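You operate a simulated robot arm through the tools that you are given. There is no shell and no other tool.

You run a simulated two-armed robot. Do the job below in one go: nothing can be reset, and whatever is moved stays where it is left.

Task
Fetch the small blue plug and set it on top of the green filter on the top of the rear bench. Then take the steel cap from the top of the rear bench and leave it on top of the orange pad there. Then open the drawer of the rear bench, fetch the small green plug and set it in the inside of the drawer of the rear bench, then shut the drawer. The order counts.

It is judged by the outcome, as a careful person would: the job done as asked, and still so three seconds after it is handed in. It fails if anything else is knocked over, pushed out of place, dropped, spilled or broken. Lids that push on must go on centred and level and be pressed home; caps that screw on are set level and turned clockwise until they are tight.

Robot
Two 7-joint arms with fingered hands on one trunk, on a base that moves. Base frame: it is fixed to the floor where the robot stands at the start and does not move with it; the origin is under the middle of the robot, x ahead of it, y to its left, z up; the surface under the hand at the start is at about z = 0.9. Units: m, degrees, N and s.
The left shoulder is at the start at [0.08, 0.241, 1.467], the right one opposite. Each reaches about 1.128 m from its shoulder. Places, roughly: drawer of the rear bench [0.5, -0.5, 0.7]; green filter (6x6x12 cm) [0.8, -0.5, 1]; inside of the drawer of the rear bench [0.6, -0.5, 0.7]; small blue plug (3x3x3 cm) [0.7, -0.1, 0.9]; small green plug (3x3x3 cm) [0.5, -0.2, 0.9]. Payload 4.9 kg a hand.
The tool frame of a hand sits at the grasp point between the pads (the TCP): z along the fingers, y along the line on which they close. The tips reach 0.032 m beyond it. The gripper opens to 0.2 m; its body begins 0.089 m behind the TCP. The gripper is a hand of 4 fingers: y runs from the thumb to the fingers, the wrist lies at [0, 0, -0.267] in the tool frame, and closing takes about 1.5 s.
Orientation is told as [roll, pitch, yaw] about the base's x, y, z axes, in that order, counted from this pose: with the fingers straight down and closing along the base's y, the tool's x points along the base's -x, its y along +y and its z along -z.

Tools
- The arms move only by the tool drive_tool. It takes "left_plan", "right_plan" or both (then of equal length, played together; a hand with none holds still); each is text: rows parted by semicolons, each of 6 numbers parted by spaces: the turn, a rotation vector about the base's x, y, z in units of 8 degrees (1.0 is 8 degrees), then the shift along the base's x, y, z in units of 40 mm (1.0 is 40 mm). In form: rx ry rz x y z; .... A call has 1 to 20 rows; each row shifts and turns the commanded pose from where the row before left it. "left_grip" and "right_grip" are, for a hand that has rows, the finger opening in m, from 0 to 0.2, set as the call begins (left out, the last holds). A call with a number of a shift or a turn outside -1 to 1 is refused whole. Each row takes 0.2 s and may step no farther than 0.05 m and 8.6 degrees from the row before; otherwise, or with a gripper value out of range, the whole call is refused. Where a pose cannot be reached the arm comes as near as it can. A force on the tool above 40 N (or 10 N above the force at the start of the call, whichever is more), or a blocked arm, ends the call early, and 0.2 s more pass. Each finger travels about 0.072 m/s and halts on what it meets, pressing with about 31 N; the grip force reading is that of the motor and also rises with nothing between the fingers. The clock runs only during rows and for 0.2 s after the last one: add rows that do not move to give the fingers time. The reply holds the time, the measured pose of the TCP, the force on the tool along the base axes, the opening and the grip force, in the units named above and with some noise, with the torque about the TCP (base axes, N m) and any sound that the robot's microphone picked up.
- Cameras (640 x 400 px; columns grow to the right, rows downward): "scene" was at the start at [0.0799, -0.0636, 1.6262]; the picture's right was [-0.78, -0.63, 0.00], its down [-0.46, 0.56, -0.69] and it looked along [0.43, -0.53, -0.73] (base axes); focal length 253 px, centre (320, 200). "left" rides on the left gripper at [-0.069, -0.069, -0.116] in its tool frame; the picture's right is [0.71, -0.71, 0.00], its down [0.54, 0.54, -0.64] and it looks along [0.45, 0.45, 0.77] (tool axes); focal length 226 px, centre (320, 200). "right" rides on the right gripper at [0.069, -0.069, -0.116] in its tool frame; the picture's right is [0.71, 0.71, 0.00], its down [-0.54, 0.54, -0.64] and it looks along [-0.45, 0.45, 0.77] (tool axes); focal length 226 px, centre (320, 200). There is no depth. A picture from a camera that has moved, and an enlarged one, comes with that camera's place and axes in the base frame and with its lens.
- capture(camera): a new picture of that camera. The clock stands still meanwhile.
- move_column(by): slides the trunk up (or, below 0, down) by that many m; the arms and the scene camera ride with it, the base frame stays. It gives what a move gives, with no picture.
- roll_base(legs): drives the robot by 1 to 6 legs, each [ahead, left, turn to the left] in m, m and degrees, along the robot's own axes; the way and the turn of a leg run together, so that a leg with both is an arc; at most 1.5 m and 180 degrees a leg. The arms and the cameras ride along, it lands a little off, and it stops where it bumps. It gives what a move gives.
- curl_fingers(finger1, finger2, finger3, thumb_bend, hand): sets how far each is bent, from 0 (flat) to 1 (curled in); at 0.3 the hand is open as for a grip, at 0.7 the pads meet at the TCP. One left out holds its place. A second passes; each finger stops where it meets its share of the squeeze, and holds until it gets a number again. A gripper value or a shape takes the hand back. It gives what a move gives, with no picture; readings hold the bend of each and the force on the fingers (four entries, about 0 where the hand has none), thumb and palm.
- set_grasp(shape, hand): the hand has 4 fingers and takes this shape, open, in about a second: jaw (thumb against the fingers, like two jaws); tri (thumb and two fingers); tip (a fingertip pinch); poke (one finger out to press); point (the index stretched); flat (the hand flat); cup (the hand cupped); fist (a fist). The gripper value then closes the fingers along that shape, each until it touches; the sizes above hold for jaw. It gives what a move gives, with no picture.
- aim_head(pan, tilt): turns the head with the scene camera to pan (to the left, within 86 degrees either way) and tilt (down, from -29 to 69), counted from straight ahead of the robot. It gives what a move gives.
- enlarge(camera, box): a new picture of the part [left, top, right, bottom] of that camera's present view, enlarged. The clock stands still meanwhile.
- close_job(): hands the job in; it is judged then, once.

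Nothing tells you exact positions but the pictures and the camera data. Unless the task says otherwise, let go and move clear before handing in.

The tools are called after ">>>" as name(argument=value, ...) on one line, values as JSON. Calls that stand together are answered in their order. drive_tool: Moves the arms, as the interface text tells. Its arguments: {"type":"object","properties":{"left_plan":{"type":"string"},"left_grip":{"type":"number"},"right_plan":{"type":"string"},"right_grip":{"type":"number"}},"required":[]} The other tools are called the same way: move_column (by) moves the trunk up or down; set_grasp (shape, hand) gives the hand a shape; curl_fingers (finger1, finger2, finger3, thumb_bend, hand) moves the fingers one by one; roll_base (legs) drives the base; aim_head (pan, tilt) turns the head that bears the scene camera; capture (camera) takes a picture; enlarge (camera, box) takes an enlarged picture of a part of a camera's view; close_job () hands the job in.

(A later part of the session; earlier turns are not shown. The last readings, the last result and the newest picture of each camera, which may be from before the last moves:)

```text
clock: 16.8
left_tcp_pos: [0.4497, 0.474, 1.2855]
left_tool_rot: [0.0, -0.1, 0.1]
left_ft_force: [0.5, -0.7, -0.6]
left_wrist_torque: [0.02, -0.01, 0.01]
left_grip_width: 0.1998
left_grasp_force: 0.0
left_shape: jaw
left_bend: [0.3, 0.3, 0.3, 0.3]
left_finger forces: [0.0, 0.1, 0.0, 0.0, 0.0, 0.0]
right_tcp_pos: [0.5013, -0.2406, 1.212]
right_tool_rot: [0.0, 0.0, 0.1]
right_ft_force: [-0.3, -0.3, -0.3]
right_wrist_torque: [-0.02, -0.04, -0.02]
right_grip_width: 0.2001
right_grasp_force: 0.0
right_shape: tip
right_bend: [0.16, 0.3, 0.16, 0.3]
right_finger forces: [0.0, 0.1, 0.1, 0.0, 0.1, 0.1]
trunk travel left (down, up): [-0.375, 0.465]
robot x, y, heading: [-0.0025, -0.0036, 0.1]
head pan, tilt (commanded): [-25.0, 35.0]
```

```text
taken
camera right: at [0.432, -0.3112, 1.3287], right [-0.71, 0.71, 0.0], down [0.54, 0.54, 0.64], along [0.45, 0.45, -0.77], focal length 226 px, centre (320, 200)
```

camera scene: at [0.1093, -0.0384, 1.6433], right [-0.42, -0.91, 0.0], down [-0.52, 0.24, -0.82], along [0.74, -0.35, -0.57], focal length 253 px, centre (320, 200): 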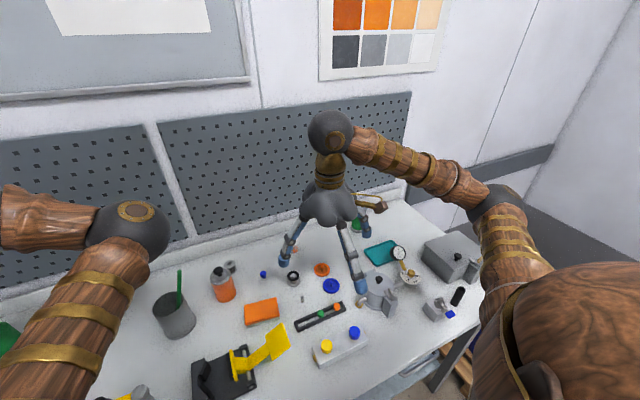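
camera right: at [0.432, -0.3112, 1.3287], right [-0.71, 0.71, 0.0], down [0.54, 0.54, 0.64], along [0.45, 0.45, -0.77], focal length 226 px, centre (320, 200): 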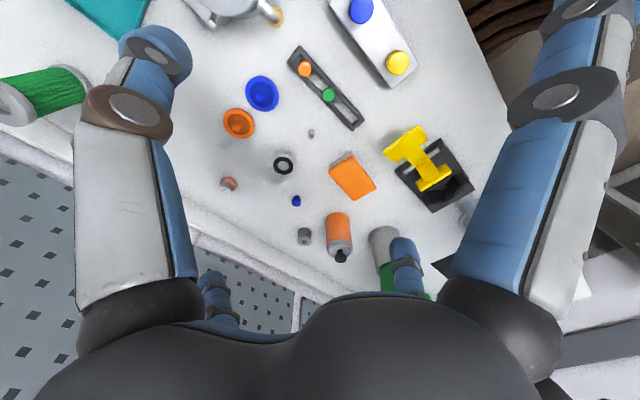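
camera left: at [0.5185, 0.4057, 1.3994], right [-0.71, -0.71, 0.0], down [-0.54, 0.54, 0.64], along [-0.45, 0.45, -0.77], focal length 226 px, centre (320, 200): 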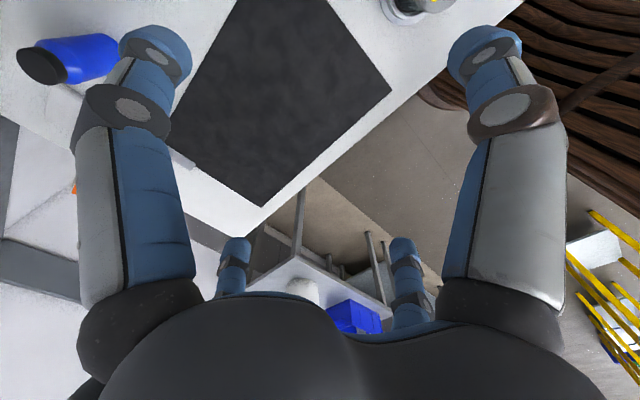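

In the tip shape, the two x-side fingers splay out and thumb/finger2 oppose along y. I'll close it in the air and look at the geometry.

>>> drive_tool(right_plan="0 0 0 0 0 0; 0 0 0 0 0 0; 0 0 0 0 0 0; 0 0 0 0 0 0; 0 0 0 0 0 0; 0 0 0 0 0 0; 0 0 0 0 0 0; 0 0 0 0 0 0", right_grip=0.02)

>>> enlarge(camera="scene", box=[260, 150, 400, 310])

>>> capture(camera="right")

```text
clock: 18.6
left_tcp_pos: [0.4502, 0.4744, 1.2848]
left_tool_rot: [0.0, 0.0, 0.0]
left_ft_force: [0.3, 0.3, -0.4]
left_wrist_torque: [0.01, 0.05, 0.02]
left_grip_width: 0.1997
left_grasp_force: 0.0
left_shape: jaw
left_bend: [0.3, 0.3, 0.3, 0.3]
left_finger forces: [0.0, 0.0, 0.0, 0.0, 0.0, 0.0]
right_tcp_pos: [0.5027, -0.2403, 1.2123]
right_tool_rot: [0.0, 0.0, 0.0]
right_ft_force: [0.0, 0.5, -0.4]
right_wrist_torque: [0.02, 0.01, -0.04]
right_grip_width: 0.0201
right_grasp_force: 0.0
right_shape: tip
right_bend: [0.16, 0.61, 0.16, 0.61]
right_finger forces: [0.0, 0.0, 0.0, 0.0, 0.0, 0.0]
trunk travel left (down, up): [-0.375, 0.465]
robot x, y, heading: [-0.0008, 0.0021, 0.3]
head pan, tilt (commanded): [-25.0, 35.0]
```

```text
2.50 times, centred on (330, 230) of scene
camera zoom: at [0.1094, -0.0384, 1.6434], right [-0.42, -0.91, 0.0], down [-0.52, 0.24, -0.82], along [0.74, -0.35, -0.57], focal length 633 px, centre (295, 125)
```

zoom: 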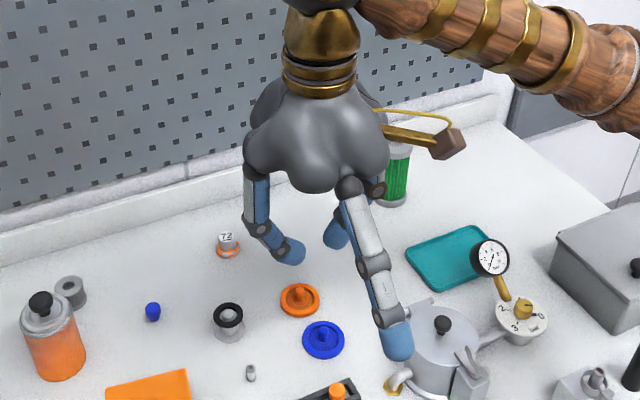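

```text
taken
camera right: at [0.432, -0.3111, 1.3289], right [-0.71, 0.71, 0.0], down [0.54, 0.54, 0.64], along [0.45, 0.45, -0.77], focal length 226 px, centre (320, 200)
```

right: 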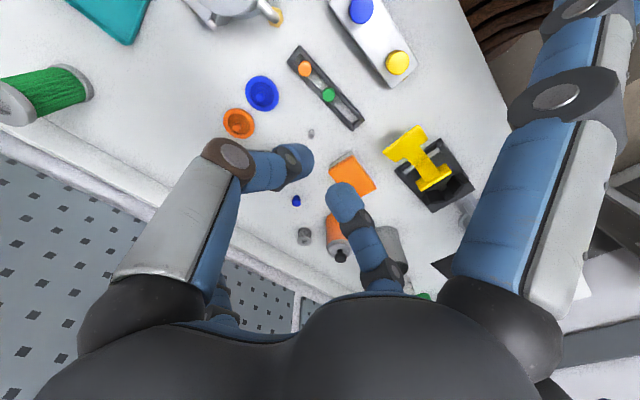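

>>> enlarge(camera="right", box=[190, 110, 450, 300])

>>> enlarge(camera="scene", box=[300, 180, 365, 225])

>>> aim_head(pan=-25, tilt=36)

```text
2.11 times, centred on (320, 205) of right
camera zoom: at [0.432, -0.3111, 1.3289], right [-0.71, 0.71, 0.0], down [0.54, 0.54, 0.64], along [0.45, 0.45, -0.77], focal length 476 px, centre (320, 190)
```

zoom: 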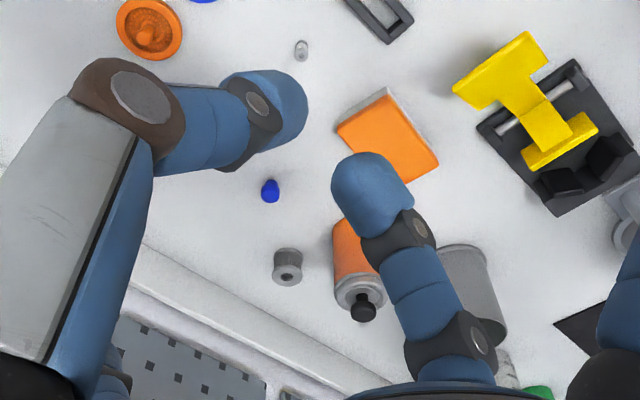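

```text
8.89 times, centred on (332, 202) of scene
camera zoom: at [0.1094, -0.0384, 1.6434], right [-0.42, -0.91, 0.0], down [-0.52, 0.24, -0.82], along [0.74, -0.35, -0.57], focal length 2251 px, centre (209, 178)
```

zoom: 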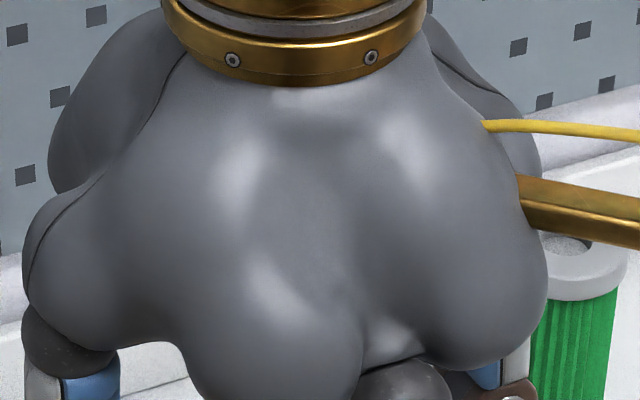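

```text
clock: 19.2
left_tcp_pos: [0.4491, 0.4745, 1.2846]
left_tool_rot: [0.1, 0.0, 0.0]
left_ft_force: [0.4, 0.1, 0.7]
left_wrist_torque: [-0.04, 0.02, -0.01]
left_grip_width: 0.2001
left_grasp_force: 0.0
left_shape: jaw
left_bend: [0.3, 0.3, 0.3, 0.3]
left_finger forces: [0.0, 0.0, 0.1, 0.0, 0.0, 0.1]
right_tcp_pos: [0.5011, -0.2412, 1.2129]
right_tool_rot: [0.1, 0.0, -0.1]
right_ft_force: [-0.8, 0.1, -0.2]
right_wrist_torque: [-0.03, 0.0, 0.02]
right_grip_width: 0.0203
right_grasp_force: 0.1
right_shape: tip
right_bend: [0.16, 0.61, 0.16, 0.61]
right_finger forces: [0.0, 0.0, 0.1, 0.0, 0.0, 0.0]
trunk travel left (down, up): [-0.375, 0.465]
robot x, y, heading: [0.0017, 0.0018, -0.0]
head pan, tilt (commanded): [-25.0, 36.0]
```

The four fingertips meet about 24 mm beyond the TCP and can share a 2 cm object without touching each other, so I'll use the jaw (4-finger) grasp with a small opening. Next, a closer look at the filter top.

>>> set_grasp(shape="jaw", hand="right")

>>> enlarge(camera="right", box=[0, 40, 120, 150])

>>> capture(camera="scene")

```text
clock: 20.1
left_tcp_pos: [0.4499, 0.4738, 1.285]
left_tool_rot: [0.0, 0.0, -0.1]
left_ft_force: [0.3, 0.1, 0.0]
left_wrist_torque: [0.01, -0.01, 0.0]
left_grip_width: 0.1999
left_grasp_force: 0.0
left_shape: jaw
left_bend: [0.3, 0.3, 0.3, 0.3]
left_finger forces: [0.0, 0.0, 0.0, 0.0, 0.1, 0.1]
right_tcp_pos: [0.5, -0.242, 1.2116]
right_tool_rot: [0.1, 0.0, 0.0]
right_ft_force: [-1.2, -0.5, 0.2]
right_wrist_torque: [-0.01, 0.02, 0.0]
right_grip_width: 0.2
right_grasp_force: 0.1
right_shape: jaw
right_bend: [0.3, 0.3, 0.3, 0.3]
right_finger forces: [0.0, 0.0, 0.1, 0.1, 0.0, 0.1]
trunk travel left (down, up): [-0.375, 0.465]
robot x, y, heading: [-0.0008, -0.0003, 0.1]
head pan, tilt (commanded): [-25.0, 36.0]
```

```text
3.64 times, centred on (60, 95) of right
camera zoom: at [0.432, -0.3111, 1.3289], right [-0.71, 0.71, 0.0], down [0.54, 0.54, 0.64], along [0.45, 0.45, -0.77], focal length 822 px, centre (1266, 582)
```

zoom: 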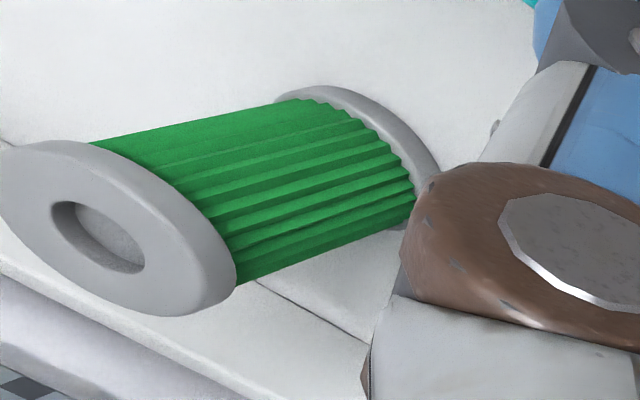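

```text
taken
camera scene: at [0.1089, -0.0382, 1.6418], right [-0.42, -0.91, 0.0], down [-0.53, 0.25, -0.81], along [0.73, -0.34, -0.59], focal length 253 px, centre (320, 200)
```

scene: 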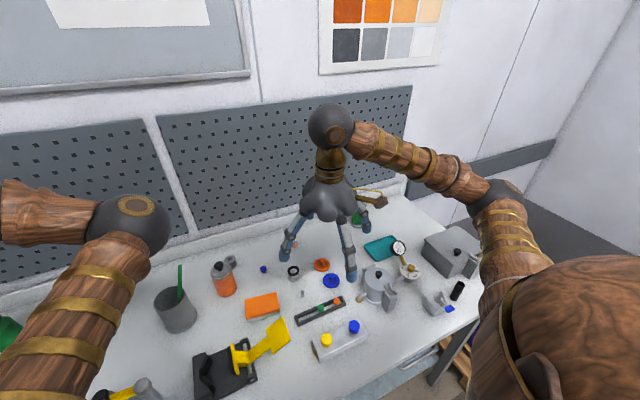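

The filter top has a shallow recess centred at about (0.80, -0.544, 1.018), a good seat for the plug. Now I'll hover the right hand over the blue plug at (0.72, -0.10) with a reduced opening.

>>> drive_tool(right_plan="0 0 0 0.917 0.58 0; 0 0 0 0.917 0.58 0; 0 0 0 0.917 0.58 0; 0 0 0 0.917 0.58 0; 0 0 0 0.917 0.58 0; 0 0 0 0.917 0.58 0; 0 0 0 0 0 -0.9; 0 0 0 0 0 -0.9; 0 0 0 0 0 -0.9", right_grip=0.05)

>>> capture(camera="right")

>>> enlarge(camera="right", box=[240, 60, 400, 220])

>>> capture(camera="scene")

```text
clock: 22.1
left_tcp_pos: [0.4497, 0.4752, 1.2851]
left_tool_rot: [0.0, 0.1, -0.1]
left_ft_force: [0.8, -0.2, -0.4]
left_wrist_torque: [-0.01, 0.0, 0.03]
left_grip_width: 0.1998
left_grasp_force: 0.0
left_shape: jaw
left_bend: [0.3, 0.3, 0.3, 0.3]
left_finger forces: [0.0, 0.0, 0.0, 0.0, 0.0, 0.0]
right_tcp_pos: [0.723, -0.0994, 1.1078]
right_tool_rot: [0.0, 0.1, 0.1]
right_ft_force: [-0.3, 0.0, -0.4]
right_wrist_torque: [-0.03, -0.03, -0.01]
right_grip_width: 0.0502
right_grasp_force: 0.0
right_shape: jaw
right_bend: [0.51, 0.51, 0.51, 0.5]
right_finger forces: [0.0, 0.0, 0.0, 0.1, 0.0, 0.0]
trunk travel left (down, up): [-0.375, 0.465]
robot x, y, heading: [0.0012, -0.0012, 0.0]
head pan, tilt (commanded): [-25.0, 36.0]
```

```text
taken
camera right: at [0.6534, -0.1697, 1.2228], right [-0.71, 0.71, 0.0], down [0.54, 0.54, 0.64], along [0.45, 0.45, -0.77], focal length 226 px, centre (320, 200)
```

right: 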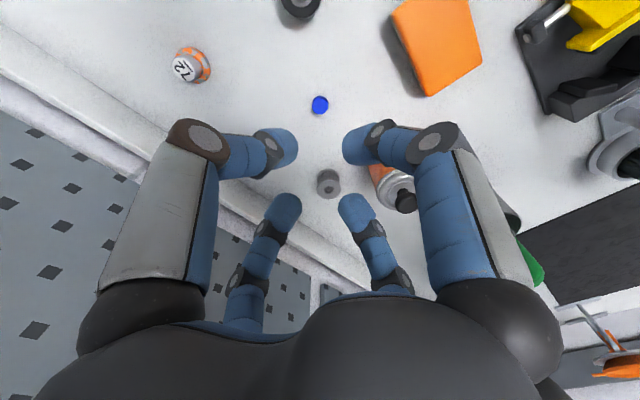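

```text
2.50 times, centred on (320, 140) of right
camera zoom: at [0.6534, -0.1697, 1.2228], right [-0.71, 0.71, 0.0], down [0.54, 0.54, 0.64], along [0.45, 0.45, -0.77], focal length 565 px, centre (320, 350)
```

zoom: 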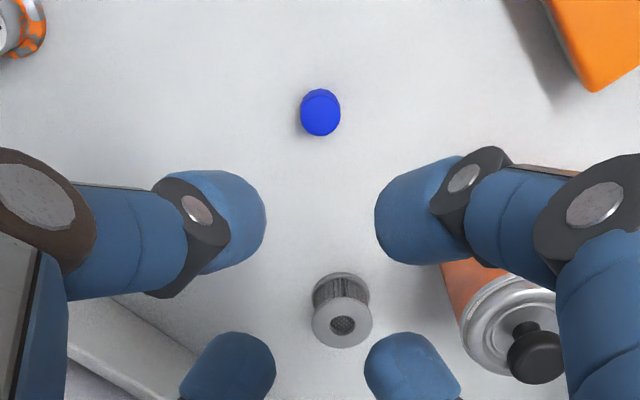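

```text
taken
camera scene: at [0.1098, -0.0373, 1.6419], right [-0.42, -0.91, 0.0], down [-0.53, 0.25, -0.81], along [0.73, -0.34, -0.59], focal length 253 px, centre (320, 200)
```

scene: 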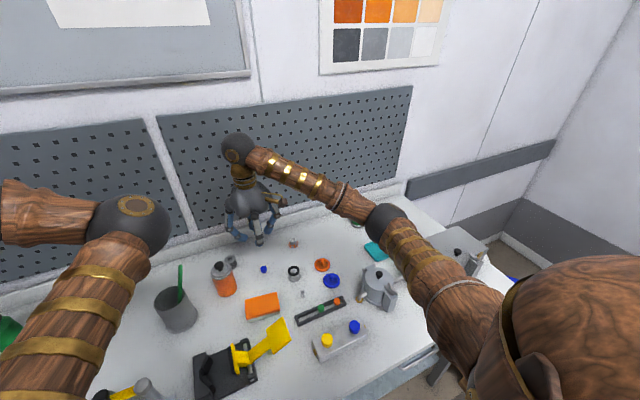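

The blue plug is nearly centred under the hand (about 3 mm off). I'll correct and descend partway, then check.

>>> drive_tool(right_plan="0 0 0 -0.075 -0.08 -0.9; 0 0 0 0 0 -0.9; 0 0 0 0 0 -0.9; 0 0 0 0 0 -0.9")

>>> capture(camera="right")

>>> enlarge(camera="right", box=[260, 110, 380, 230])

>>> enlarge(camera="scene", box=[200, 200, 320, 300])

```text
clock: 23.1
left_tcp_pos: [0.4503, 0.4735, 1.2855]
left_tool_rot: [-0.1, 0.0, 0.0]
left_ft_force: [0.2, 0.2, -0.3]
left_wrist_torque: [0.01, 0.01, -0.01]
left_grip_width: 0.2001
left_grasp_force: 0.1
left_shape: jaw
left_bend: [0.3, 0.3, 0.3, 0.3]
left_finger forces: [0.0, 0.0, 0.1, 0.0, 0.0, 0.0]
right_tcp_pos: [0.7224, -0.1049, 0.9619]
right_tool_rot: [0.0, 0.0, 0.0]
right_ft_force: [0.4, 0.4, 0.0]
right_wrist_torque: [0.02, 0.0, 0.03]
right_grip_width: 0.0502
right_grasp_force: 0.0
right_shape: jaw
right_bend: [0.51, 0.51, 0.51, 0.5]
right_finger forces: [0.0, 0.0, 0.1, 0.0, 0.0, 0.1]
trunk travel left (down, up): [-0.375, 0.465]
robot x, y, heading: [-0.0005, -0.0005, 0.0]
head pan, tilt (commanded): [-25.0, 36.0]
```

```text
taken
camera right: at [0.6535, -0.1749, 1.0772], right [-0.71, 0.71, 0.0], down [0.54, 0.54, 0.64], along [0.45, 0.45, -0.77], focal length 226 px, centre (320, 200)
```

right: 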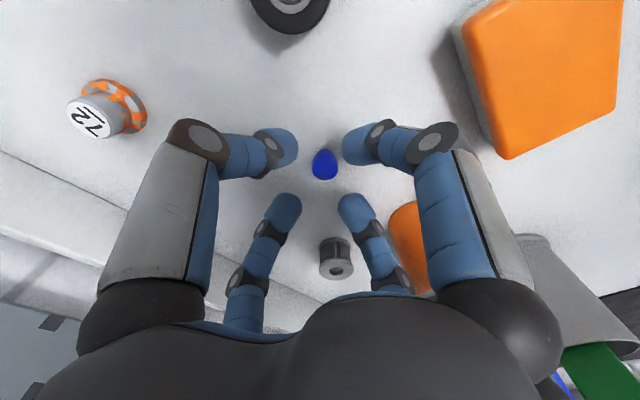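

```text
3.33 times, centred on (320, 170) of right
camera zoom: at [0.6535, -0.1749, 1.0772], right [-0.71, 0.71, 0.0], down [0.54, 0.54, 0.64], along [0.45, 0.45, -0.77], focal length 754 px, centre (320, 300)
```

zoom: 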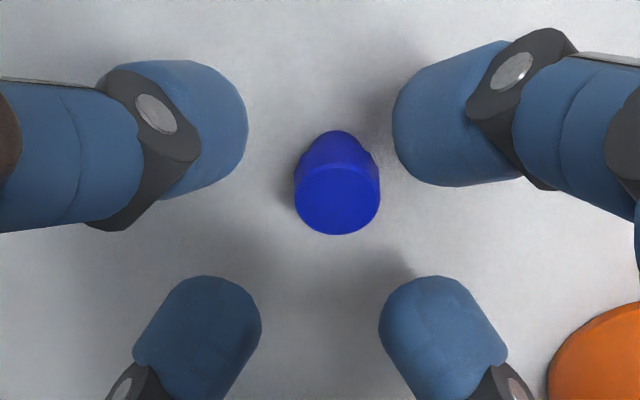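

```text
4.00 times, centred on (260, 250) of scene
camera zoom: at [0.1096, -0.0383, 1.6419], right [-0.42, -0.91, 0.0], down [-0.53, 0.25, -0.81], along [0.73, -0.34, -0.59], focal length 1013 px, centre (560, 0)
```

zoom: 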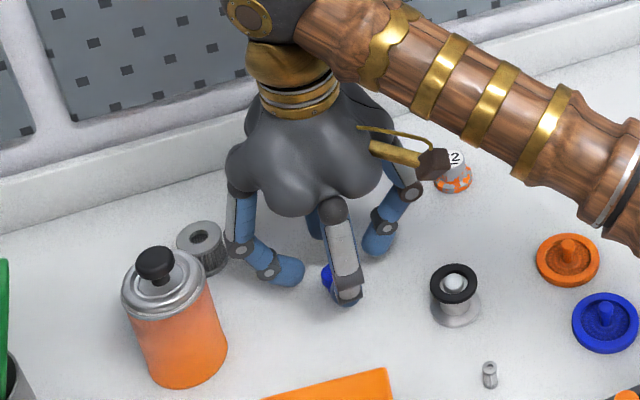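

Plug is 4 mm off toward finger2/-x; I'll correct, go down to grasp height, then close.

>>> drive_tool(right_plan="0 0 0 -0.075 0.075 -0.3; 0 0 0 0 0 -0.25; 0 0 0 0 0 0")

>>> enlarge(camera="right", box=[260, 110, 380, 230])

```text
clock: 23.9
left_tcp_pos: [0.4494, 0.4743, 1.2857]
left_tool_rot: [0.0, 0.0, 0.0]
left_ft_force: [-0.2, 1.4, -0.2]
left_wrist_torque: [-0.02, 0.02, 0.01]
left_grip_width: 0.1997
left_grasp_force: 0.1
left_shape: jaw
left_bend: [0.3, 0.3, 0.3, 0.3]
left_finger forces: [0.1, 0.0, 0.0, 0.0, 0.1, 0.0]
right_tcp_pos: [0.7176, -0.0991, 0.9368]
right_tool_rot: [0.0, 0.1, 0.0]
right_ft_force: [-0.5, 0.8, 0.2]
right_wrist_torque: [0.0, 0.02, -0.03]
right_grip_width: 0.0502
right_grasp_force: 0.0
right_shape: jaw
right_bend: [0.51, 0.51, 0.51, 0.5]
right_finger forces: [0.1, 0.0, 0.0, 0.0, 0.1, 0.0]
trunk travel left (down, up): [-0.375, 0.465]
robot x, y, heading: [-0.0011, -0.0003, -0.1]
head pan, tilt (commanded): [-25.0, 36.0]
```

```text
3.33 times, centred on (320, 170) of right
camera zoom: at [0.6484, -0.1695, 1.0539], right [-0.71, 0.71, 0.0], down [0.54, 0.54, 0.64], along [0.45, 0.45, -0.77], focal length 754 px, centre (320, 300)
```

zoom: 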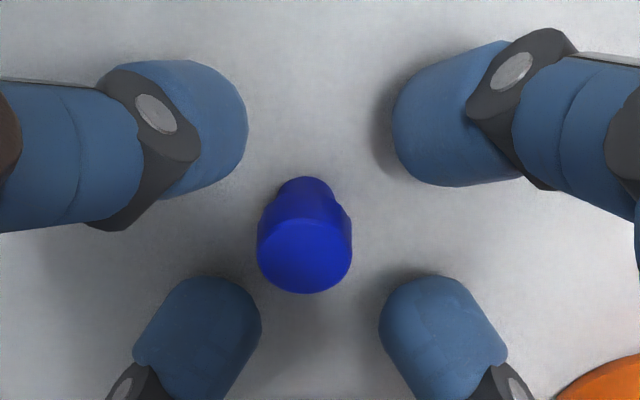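

>>> drive_tool(right_plan="0 0 0 0.06 -0.06 0.05; 0 0 0 0 0 0; 0 0 0 0 0 0")

>>> enlarge(camera="right", box=[260, 110, 380, 230])

```text
clock: 24.7
left_tcp_pos: [0.4497, 0.4746, 1.284]
left_tool_rot: [0.1, 0.0, 0.1]
left_ft_force: [-0.6, -0.7, 0.3]
left_wrist_torque: [0.0, -0.02, -0.04]
left_grip_width: 0.1999
left_grasp_force: 0.0
left_shape: jaw
left_bend: [0.3, 0.3, 0.3, 0.3]
left_finger forces: [0.0, 0.0, 0.1, 0.1, 0.1, 0.1]
right_tcp_pos: [0.7192, -0.1004, 0.9385]
right_tool_rot: [0.0, 0.0, -0.1]
right_ft_force: [1.3, -0.3, 0.1]
right_wrist_torque: [0.0, 0.0, -0.02]
right_grip_width: 0.0502
right_grasp_force: 0.1
right_shape: jaw
right_bend: [0.51, 0.51, 0.51, 0.5]
right_finger forces: [0.0, 0.1, 0.0, 0.0, 0.1, 0.0]
trunk travel left (down, up): [-0.375, 0.465]
robot x, y, heading: [0.0005, -0.0006, 0.0]
head pan, tilt (commanded): [-25.0, 36.0]
```

```text
3.33 times, centred on (320, 170) of right
camera zoom: at [0.6512, -0.1717, 1.0566], right [-0.71, 0.71, 0.0], down [0.54, 0.54, 0.64], along [0.45, 0.45, -0.77], focal length 754 px, centre (320, 300)
```

zoom: 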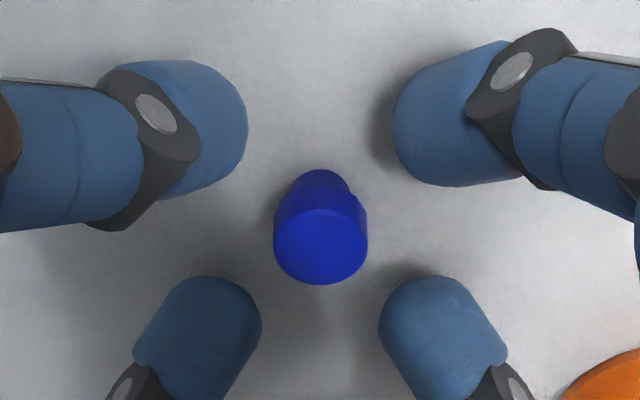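

Well centred now; closing the four fingers on the plug.

>>> drive_tool(right_plan="0 0 0 0 0 0; 0 0 0 0 0 0; 0 0 0 0 0 0; 0 0 0 0 0 0; 0 0 0 0 0 0", right_grip=0.0)

>>> enlarge(camera="right", box=[260, 110, 380, 230])

```text
clock: 25.9
left_tcp_pos: [0.45, 0.4747, 1.2853]
left_tool_rot: [-0.1, 0.0, 0.1]
left_ft_force: [0.3, 0.0, 0.2]
left_wrist_torque: [-0.01, -0.01, 0.0]
left_grip_width: 0.1999
left_grasp_force: 0.1
left_shape: jaw
left_bend: [0.3, 0.3, 0.3, 0.3]
left_finger forces: [0.1, 0.1, 0.1, 0.0, 0.1, 0.1]
right_tcp_pos: [0.7206, -0.1008, 0.9401]
right_tool_rot: [0.0, -0.1, 0.0]
right_ft_force: [0.2, -0.2, 0.0]
right_wrist_torque: [-0.01, -0.01, -0.01]
right_grip_width: 0.0156
right_grasp_force: 31.2
right_shape: jaw
right_bend: [0.75, 0.75, 0.75, 0.63]
right_finger forces: [27.2, 27.6, 27.4, 0.0, 27.8, 0.0]
trunk travel left (down, up): [-0.375, 0.465]
robot x, y, heading: [0.0035, 0.0002, 0.0]
head pan, tilt (commanded): [-25.0, 36.0]
```

```text
3.33 times, centred on (320, 170) of right
camera zoom: at [0.6512, -0.1717, 1.0566], right [-0.71, 0.71, 0.0], down [0.54, 0.54, 0.64], along [0.45, 0.45, -0.77], focal length 754 px, centre (320, 300)
```

zoom: 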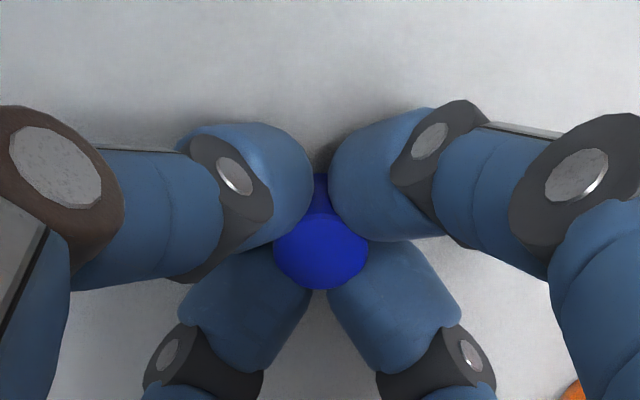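

Gripped with even finger forces. Lifting and checking.

>>> drive_tool(right_plan="0 0 0 0 0 0.5; 0 0 0 0 0 1; 0 0 0 0 0 1; 0 0 0 0 0 1; 0 0 0 0 0 1")

>>> enlarge(camera="right", box=[260, 110, 380, 230])

>>> capture(camera="scene")

```text
clock: 27.1
left_tcp_pos: [0.45, 0.4744, 1.2852]
left_tool_rot: [0.0, 0.0, 0.1]
left_ft_force: [0.2, 0.5, 0.5]
left_wrist_torque: [0.01, -0.02, -0.02]
left_grip_width: 0.1999
left_grasp_force: 0.1
left_shape: jaw
left_bend: [0.3, 0.3, 0.3, 0.3]
left_finger forces: [0.0, 0.0, 0.0, 0.0, 0.1, 0.1]
right_tcp_pos: [0.7187, -0.1026, 1.1201]
right_tool_rot: [0.0, -0.1, 0.0]
right_ft_force: [0.4, 0.0, -1.0]
right_wrist_torque: [-0.02, -0.02, 0.01]
right_grip_width: 0.0157
right_grasp_force: 30.8
right_shape: jaw
right_bend: [0.75, 0.75, 0.75, 0.63]
right_finger forces: [27.2, 27.8, 27.5, 0.1, 27.9, 0.0]
trunk travel left (down, up): [-0.375, 0.465]
robot x, y, heading: [-0.0001, 0.0012, -0.1]
head pan, tilt (commanded): [-25.0, 36.0]
```

```text
3.33 times, centred on (320, 170) of right
camera zoom: at [0.6496, -0.1729, 1.2368], right [-0.71, 0.71, 0.0], down [0.54, 0.54, 0.64], along [0.45, 0.45, -0.77], focal length 754 px, centre (320, 300)
```

zoom: 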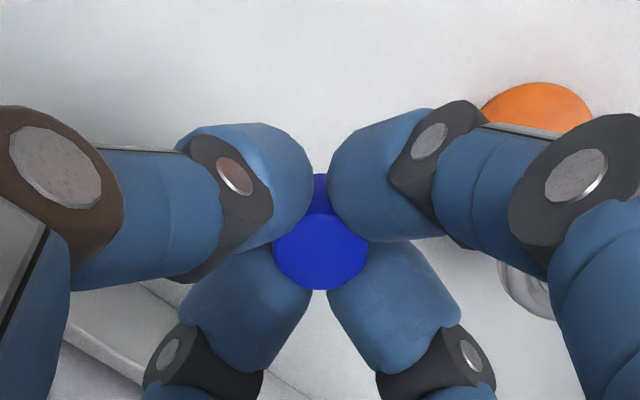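

```text
taken
camera scene: at [0.1081, -0.038, 1.6418], right [-0.42, -0.91, 0.0], down [-0.53, 0.25, -0.81], along [0.73, -0.34, -0.59], focal length 253 px, centre (320, 200)
```

scene: 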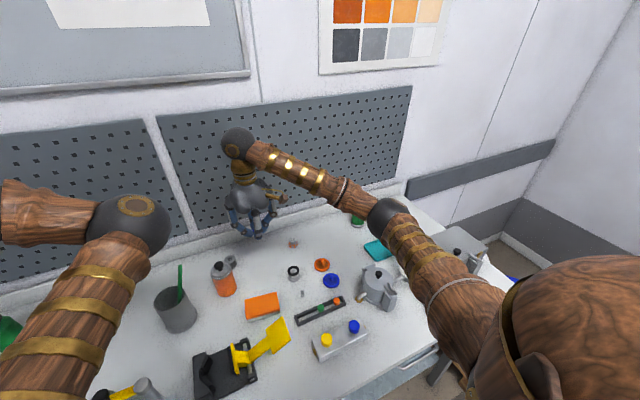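

Plug held firmly. Moving up and over to hover above the green filter.

>>> drive_tool(right_plan="0 0 0 0 0 1; 0 0 0 0 0 1; 0 0 0 0.18 -1 0; 0 0 0 0.18 -1 0; 0 0 0 0.18 -1 0; 0 0 0 0.18 -1 0; 0 0 0 0.18 -1 0; 0 0 0 0.18 -1 0; 0 0 0 0.18 -1 0; 0 0 0 0.18 -1 0; 0 0 0 0.18 -1 0; 0 0 0 0.18 -1 0; 0 0 0 0.18 -1 0; 0 0 0 0 0 -0.5; 0 0 0 0 0 -0.5")

>>> capture(camera="right")

>>> capture(camera="scene")

```text
clock: 30.3
left_tcp_pos: [0.45, 0.4736, 1.2839]
left_tool_rot: [0.1, 0.0, 0.0]
left_ft_force: [0.6, 0.0, -0.1]
left_wrist_torque: [0.02, 0.0, -0.01]
left_grip_width: 0.1999
left_grasp_force: 0.0
left_shape: jaw
left_bend: [0.3, 0.3, 0.3, 0.3]
left_finger forces: [0.0, 0.1, 0.1, 0.0, 0.0, 0.0]
right_tcp_pos: [0.7983, -0.5403, 1.159]
right_tool_rot: [0.0, 0.0, -0.1]
right_ft_force: [0.1, 0.7, -0.7]
right_wrist_torque: [0.02, 0.0, 0.0]
right_grip_width: 0.0154
right_grasp_force: 31.2
right_shape: jaw
right_bend: [0.75, 0.75, 0.75, 0.63]
right_finger forces: [26.8, 27.9, 27.5, 0.0, 28.0, 0.1]
trunk travel left (down, up): [-0.375, 0.465]
robot x, y, heading: [0.0005, -0.004, -0.0]
head pan, tilt (commanded): [-25.0, 36.0]
```

```text
taken
camera right: at [0.7296, -0.6112, 1.2762], right [-0.71, 0.71, 0.0], down [0.54, 0.54, 0.64], along [0.45, 0.45, -0.77], focal length 226 px, centre (320, 200)
```

right: 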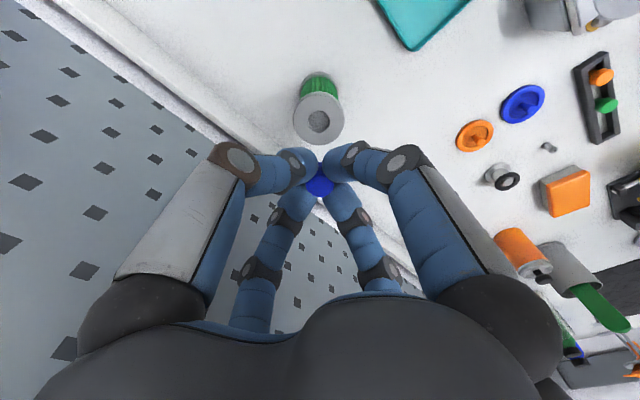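

```text
taken
camera scene: at [0.1095, -0.0385, 1.6418], right [-0.42, -0.91, 0.0], down [-0.53, 0.25, -0.81], along [0.73, -0.34, -0.59], focal length 253 px, centre (320, 200)
```

scene: 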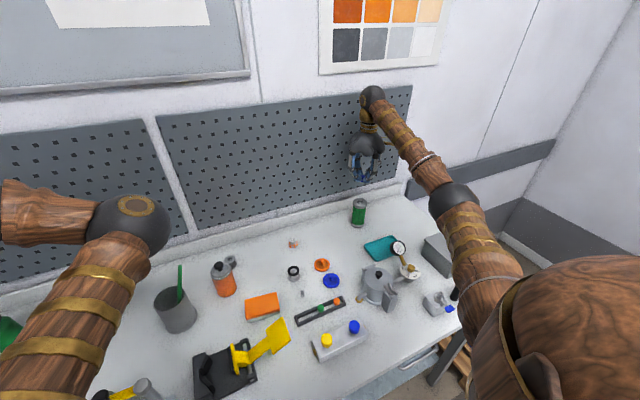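

>>> enlarge(camera="right", box=[270, 60, 370, 200])

>>> enlarge(camera="scene", box=[320, 130, 410, 240])

```text
2.86 times, centred on (320, 130) of right
camera zoom: at [0.7296, -0.6112, 1.2762], right [-0.71, 0.71, 0.0], down [0.54, 0.54, 0.64], along [0.45, 0.45, -0.77], focal length 646 px, centre (320, 400)
```

zoom: 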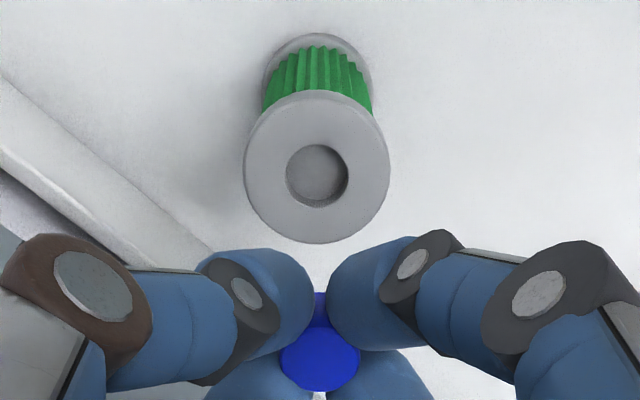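

```text
3.64 times, centred on (365, 185) of scene
camera zoom: at [0.1095, -0.0385, 1.6418], right [-0.42, -0.91, 0.0], down [-0.53, 0.25, -0.81], along [0.73, -0.34, -0.59], focal length 921 px, centre (156, 254)
```

zoom: 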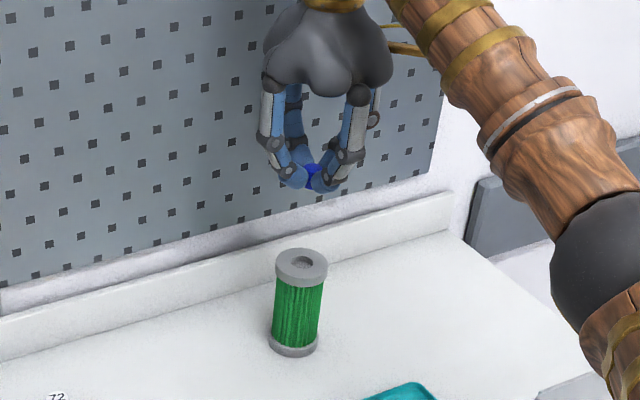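

The hole centre is at (0.800, -0.542) — only 1–2 mm from the TCP axis. Descending to just above the rim.

>>> drive_tool(right_plan="0 0 0 0.03 0 -0.8; 0 0 0 0 0 -0.8; 0 0 0 0 0 -0.5; 0 0 0 0 0 -0.3; 0 0 0 0 0 0")

>>> enlarge(camera="right", box=[260, 110, 380, 230])

>>> enlarge(camera="scene", box=[330, 150, 400, 240])

```text
clock: 31.5
left_tcp_pos: [0.4498, 0.474, 1.2852]
left_tool_rot: [0.0, 0.0, 0.1]
left_ft_force: [-0.4, 0.8, -0.8]
left_wrist_torque: [0.02, -0.02, 0.03]
left_grip_width: 0.1998
left_grasp_force: 0.0
left_shape: jaw
left_bend: [0.3, 0.3, 0.3, 0.3]
left_finger forces: [0.0, 0.0, 0.1, 0.0, 0.0, 0.0]
right_tcp_pos: [0.7997, -0.5401, 1.0646]
right_tool_rot: [0.1, 0.0, 0.0]
right_ft_force: [0.0, -0.2, -0.3]
right_wrist_torque: [0.04, -0.01, 0.0]
right_grip_width: 0.0154
right_grasp_force: 31.2
right_shape: jaw
right_bend: [0.75, 0.75, 0.75, 0.63]
right_finger forces: [26.9, 27.9, 27.5, 0.0, 27.9, 0.0]
trunk travel left (down, up): [-0.375, 0.465]
robot x, y, heading: [-0.0004, -0.0001, -0.1]
head pan, tilt (commanded): [-25.0, 36.0]
```

```text
3.33 times, centred on (320, 170) of right
camera zoom: at [0.7313, -0.6104, 1.1813], right [-0.71, 0.71, 0.0], down [0.54, 0.54, 0.64], along [0.45, 0.45, -0.77], focal length 754 px, centre (320, 300)
```

zoom: 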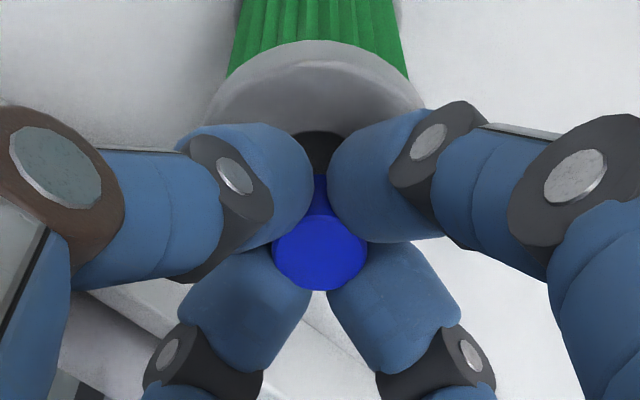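

```text
4.44 times, centred on (365, 195) of scene
camera zoom: at [0.1088, -0.0384, 1.6418], right [-0.42, -0.91, 0.0], down [-0.53, 0.25, -0.81], along [0.73, -0.34, -0.59], focal length 1125 px, centre (120, 222)
```

zoom: 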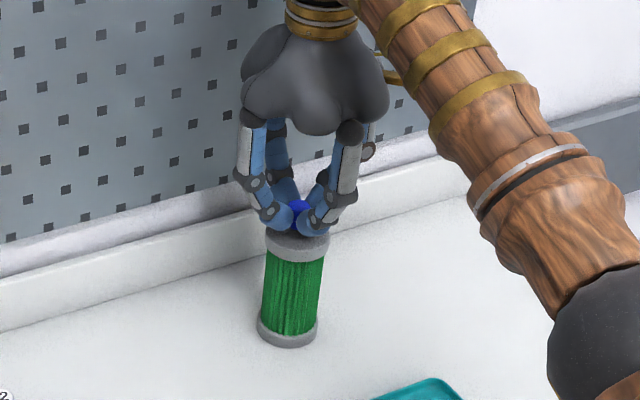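

Aligned above the recess. Lowering in small steps and watching force.

>>> drive_tool(right_plan="0 0 0 0 0 -0.1; 0 0 0 0 0 -0.1; 0 0 0 0 0 0")

>>> enlarge(camera="scene", box=[335, 170, 390, 240])

```text
clock: 32.3
left_tcp_pos: [0.4492, 0.4753, 1.2844]
left_tool_rot: [0.0, 0.0, 0.0]
left_ft_force: [-0.2, 0.0, -0.3]
left_wrist_torque: [-0.03, 0.01, -0.02]
left_grip_width: 0.1997
left_grasp_force: 0.1
left_shape: jaw
left_bend: [0.3, 0.3, 0.3, 0.3]
left_finger forces: [0.0, 0.1, 0.0, 0.0, 0.0, 0.0]
right_tcp_pos: [0.8001, -0.5403, 1.0583]
right_tool_rot: [0.0, 0.0, 0.1]
right_ft_force: [-0.4, 0.3, 3.9]
right_wrist_torque: [0.02, 0.01, -0.01]
right_grip_width: 0.0156
right_grasp_force: 30.8
right_shape: jaw
right_bend: [0.75, 0.75, 0.75, 0.63]
right_finger forces: [27.2, 28.5, 28.0, 0.0, 28.5, 0.0]
trunk travel left (down, up): [-0.375, 0.465]
robot x, y, heading: [-0.0028, 0.0018, 0.2]
head pan, tilt (commanded): [-25.0, 36.0]
```

```text
5.71 times, centred on (362, 205) of scene
camera zoom: at [0.1086, -0.0379, 1.6419], right [-0.42, -0.91, 0.0], down [-0.53, 0.25, -0.81], along [0.73, -0.34, -0.59], focal length 1447 px, centre (77, 171)
```

zoom: 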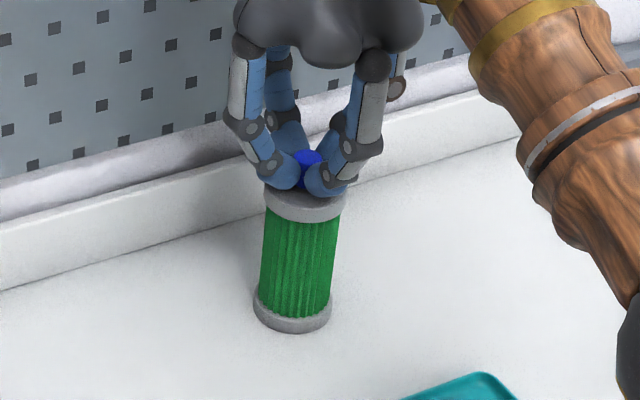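

>>> enlarge(camera="right", box=[280, 130, 360, 200])

>>> enlarge(camera="scene", box=[345, 185, 375, 215])

```text
5.71 times, centred on (320, 165) of right
camera zoom: at [0.731, -0.611, 1.175], right [-0.71, 0.71, 0.0], down [0.54, 0.54, 0.64], along [0.45, 0.45, -0.77], focal length 1292 px, centre (320, 400)
```

zoom: 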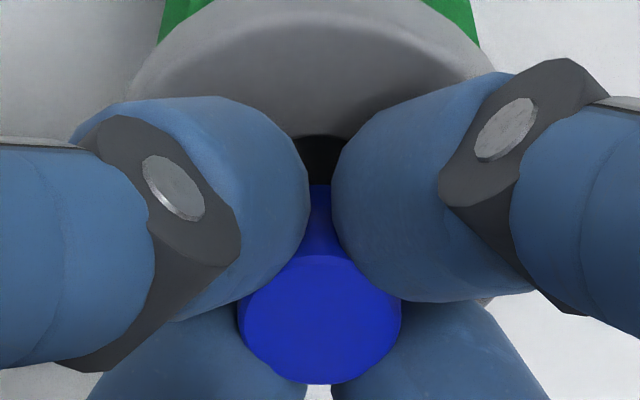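

```text
13.33 times, centred on (360, 200) of scene
camera zoom: at [0.1086, -0.0379, 1.6419], right [-0.42, -0.91, 0.0], down [-0.53, 0.25, -0.81], along [0.73, -0.34, -0.59], focal length 3376 px, centre (-213, 200)
```

zoom: 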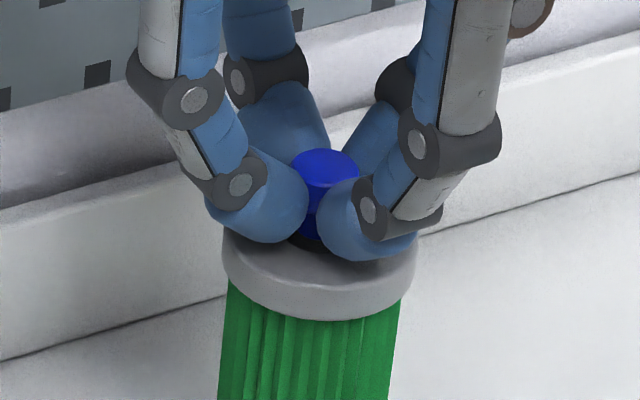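

Contact of ~4 N: the plug's stem is seated in the recess. Releasing gently.

>>> drive_tool(right_plan="0 0 0 0 0 0; 0 0 0 0 0 0; 0 0 0 0 0 0; 0 0 0 0 0 0", right_grip=0.05)

>>> enlarge(camera="right", box=[260, 110, 380, 230])

>>> enlarge(camera="scene", box=[335, 170, 390, 240])

```text
clock: 33.3
left_tcp_pos: [0.4505, 0.4742, 1.2843]
left_tool_rot: [0.0, 0.0, 0.1]
left_ft_force: [0.1, -0.1, -0.7]
left_wrist_torque: [-0.01, 0.0, 0.01]
left_grip_width: 0.1999
left_grasp_force: 0.0
left_shape: jaw
left_bend: [0.3, 0.3, 0.3, 0.3]
left_finger forces: [0.0, 0.0, 0.0, 0.0, 0.0, 0.0]
right_tcp_pos: [0.8006, -0.5402, 1.058]
right_tool_rot: [0.0, 0.0, 0.1]
right_ft_force: [0.0, -0.7, -0.2]
right_wrist_torque: [0.03, -0.01, -0.01]
right_grip_width: 0.0499
right_grasp_force: 0.1
right_shape: jaw
right_bend: [0.51, 0.51, 0.51, 0.5]
right_finger forces: [0.1, 0.0, 0.1, 0.0, 0.1, 0.1]
trunk travel left (down, up): [-0.375, 0.465]
robot x, y, heading: [0.001, 0.0003, 0.1]
head pan, tilt (commanded): [-25.0, 36.0]
```

```text
3.33 times, centred on (320, 170) of right
camera zoom: at [0.7312, -0.6113, 1.1743], right [-0.71, 0.71, 0.0], down [0.54, 0.54, 0.64], along [0.45, 0.45, -0.77], focal length 754 px, centre (320, 300)
```

zoom: 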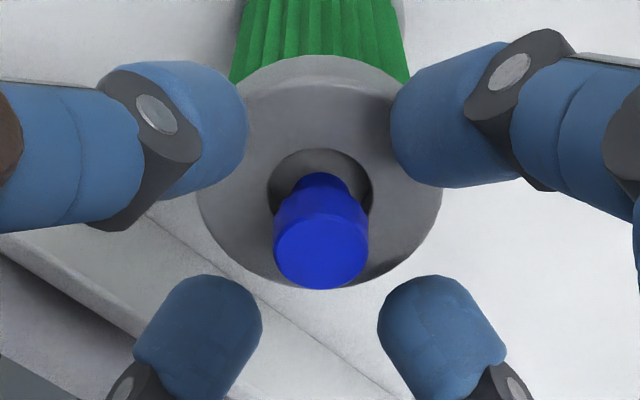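

```text
5.71 times, centred on (362, 205) of scene
camera zoom: at [0.1091, -0.0383, 1.6418], right [-0.42, -0.91, 0.0], down [-0.53, 0.25, -0.81], along [0.73, -0.34, -0.59], focal length 1447 px, centre (77, 171)
```

zoom: 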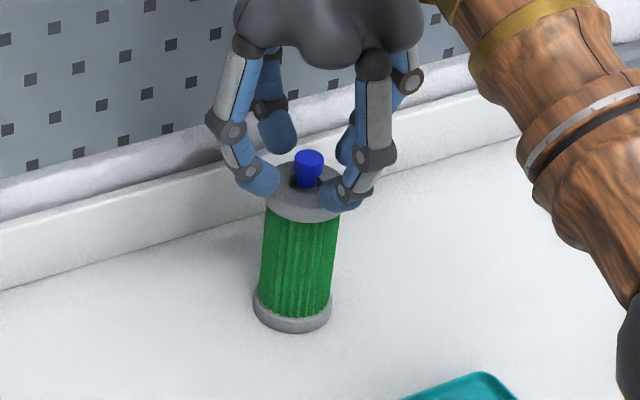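

The plug stands upright in the recess of the filter. I'll rise straight up clear of it and check it once more.

>>> drive_tool(right_plan="0 0 0 0 0 0.4; 0 0 0 0 0 0.8; 0 0 0 0 0 1; 0 0 0 0 0 1; 0 0 0 0 0 1")

>>> enlarge(camera="scene", box=[320, 150, 400, 240])

>>> capture(camera="right")

```text
clock: 34.5
left_tcp_pos: [0.4481, 0.4753, 1.2847]
left_tool_rot: [0.0, 0.0, 0.0]
left_ft_force: [-0.5, -0.2, -0.5]
left_wrist_torque: [0.01, -0.03, 0.02]
left_grip_width: 0.1998
left_grasp_force: 0.1
left_shape: jaw
left_bend: [0.3, 0.3, 0.3, 0.3]
left_finger forces: [0.0, 0.0, 0.0, 0.0, 0.1, 0.0]
right_tcp_pos: [0.8051, -0.5421, 1.2277]
right_tool_rot: [0.1, 0.0, 0.1]
right_ft_force: [0.4, 0.4, 0.5]
right_wrist_torque: [-0.01, -0.02, -0.03]
right_grip_width: 0.0499
right_grasp_force: 0.1
right_shape: jaw
right_bend: [0.51, 0.51, 0.51, 0.5]
right_finger forces: [0.1, 0.0, 0.0, 0.0, 0.1, 0.0]
trunk travel left (down, up): [-0.375, 0.465]
robot x, y, heading: [-0.0021, -0.0004, 0.0]
head pan, tilt (commanded): [-25.0, 36.0]
```

```text
4.44 times, centred on (360, 195) of scene
camera zoom: at [0.1075, -0.0372, 1.6418], right [-0.42, -0.91, 0.0], down [-0.53, 0.25, -0.81], along [0.73, -0.34, -0.59], focal length 1125 px, centre (142, 222)
```

zoom: 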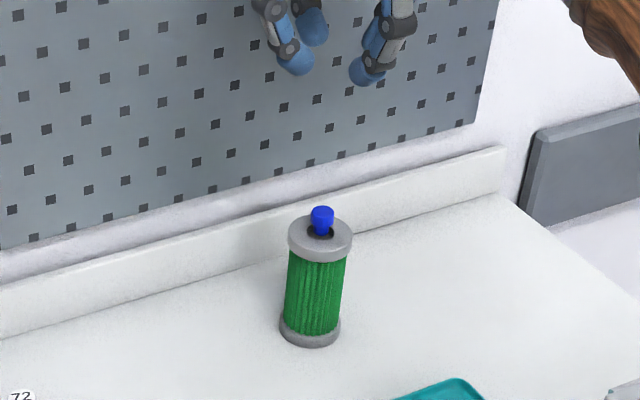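

```text
taken
camera right: at [0.7356, -0.612, 1.3428], right [-0.71, 0.71, 0.0], down [0.54, 0.54, 0.64], along [0.45, 0.45, -0.77], focal length 226 px, centre (320, 200)
```

right: 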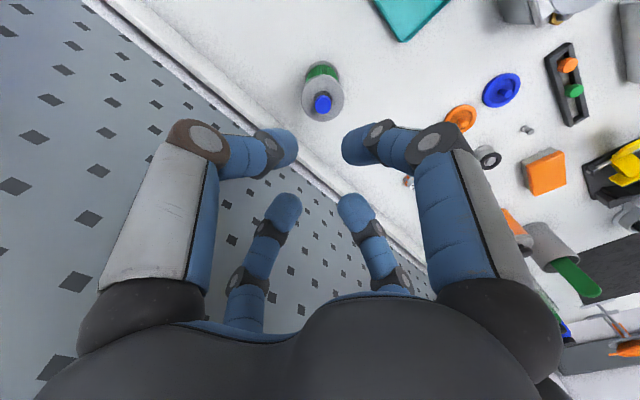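

Blue plug is done. Before taking the cap I'll zoom on the "72" piece and the black-ring piece once more to be sure which is the steel cap.

>>> enlarge(camera="scene", box=[283, 236, 305, 252])

>>> enlarge(camera="scene", box=[280, 260, 308, 282])

>>> enlarge(camera="scene", box=[230, 270, 310, 330])

```text
16.00 times, centred on (294, 244) of scene
camera zoom: at [0.1075, -0.0372, 1.6418], right [-0.42, -0.91, 0.0], down [-0.53, 0.25, -0.81], along [0.73, -0.34, -0.59], focal length 4051 px, centre (736, -504)
```

zoom: 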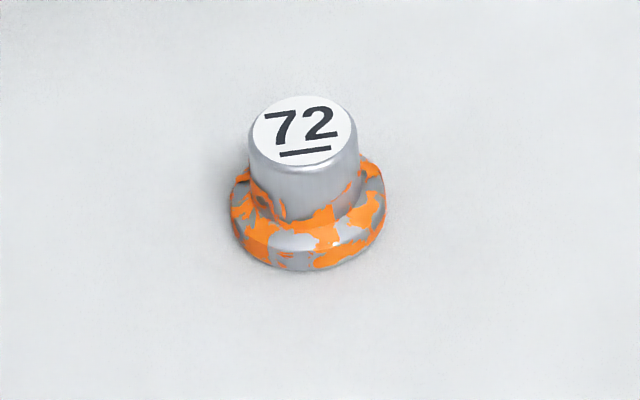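

```text
16.00 times, centred on (294, 271) of scene
camera zoom: at [0.1075, -0.0372, 1.6418], right [-0.42, -0.91, 0.0], down [-0.53, 0.25, -0.81], along [0.73, -0.34, -0.59], focal length 4051 px, centre (736, -936)
```

zoom: 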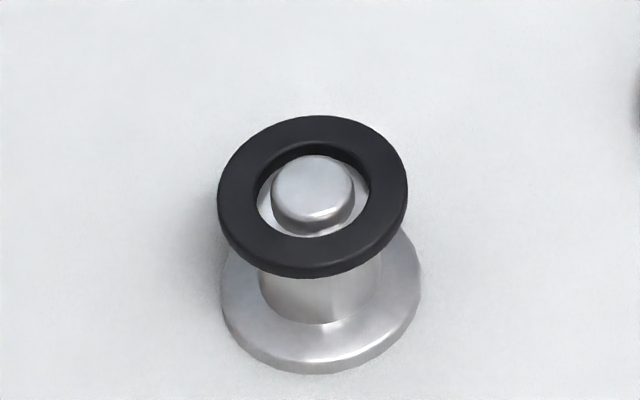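

```text
6.67 times, centred on (270, 300) of scene
camera zoom: at [0.1075, -0.0372, 1.6418], right [-0.42, -0.91, 0.0], down [-0.53, 0.25, -0.81], along [0.73, -0.34, -0.59], focal length 1688 px, centre (653, -467)
```

zoom: 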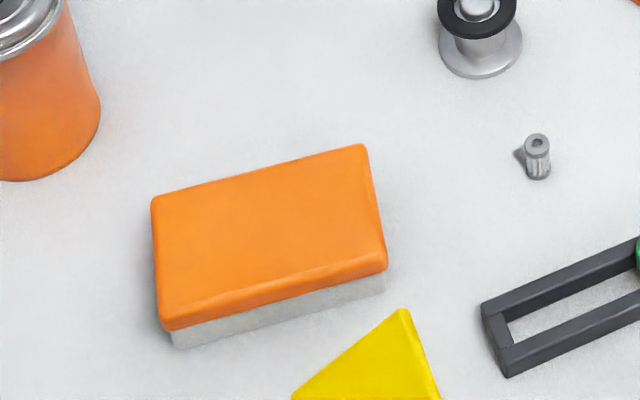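

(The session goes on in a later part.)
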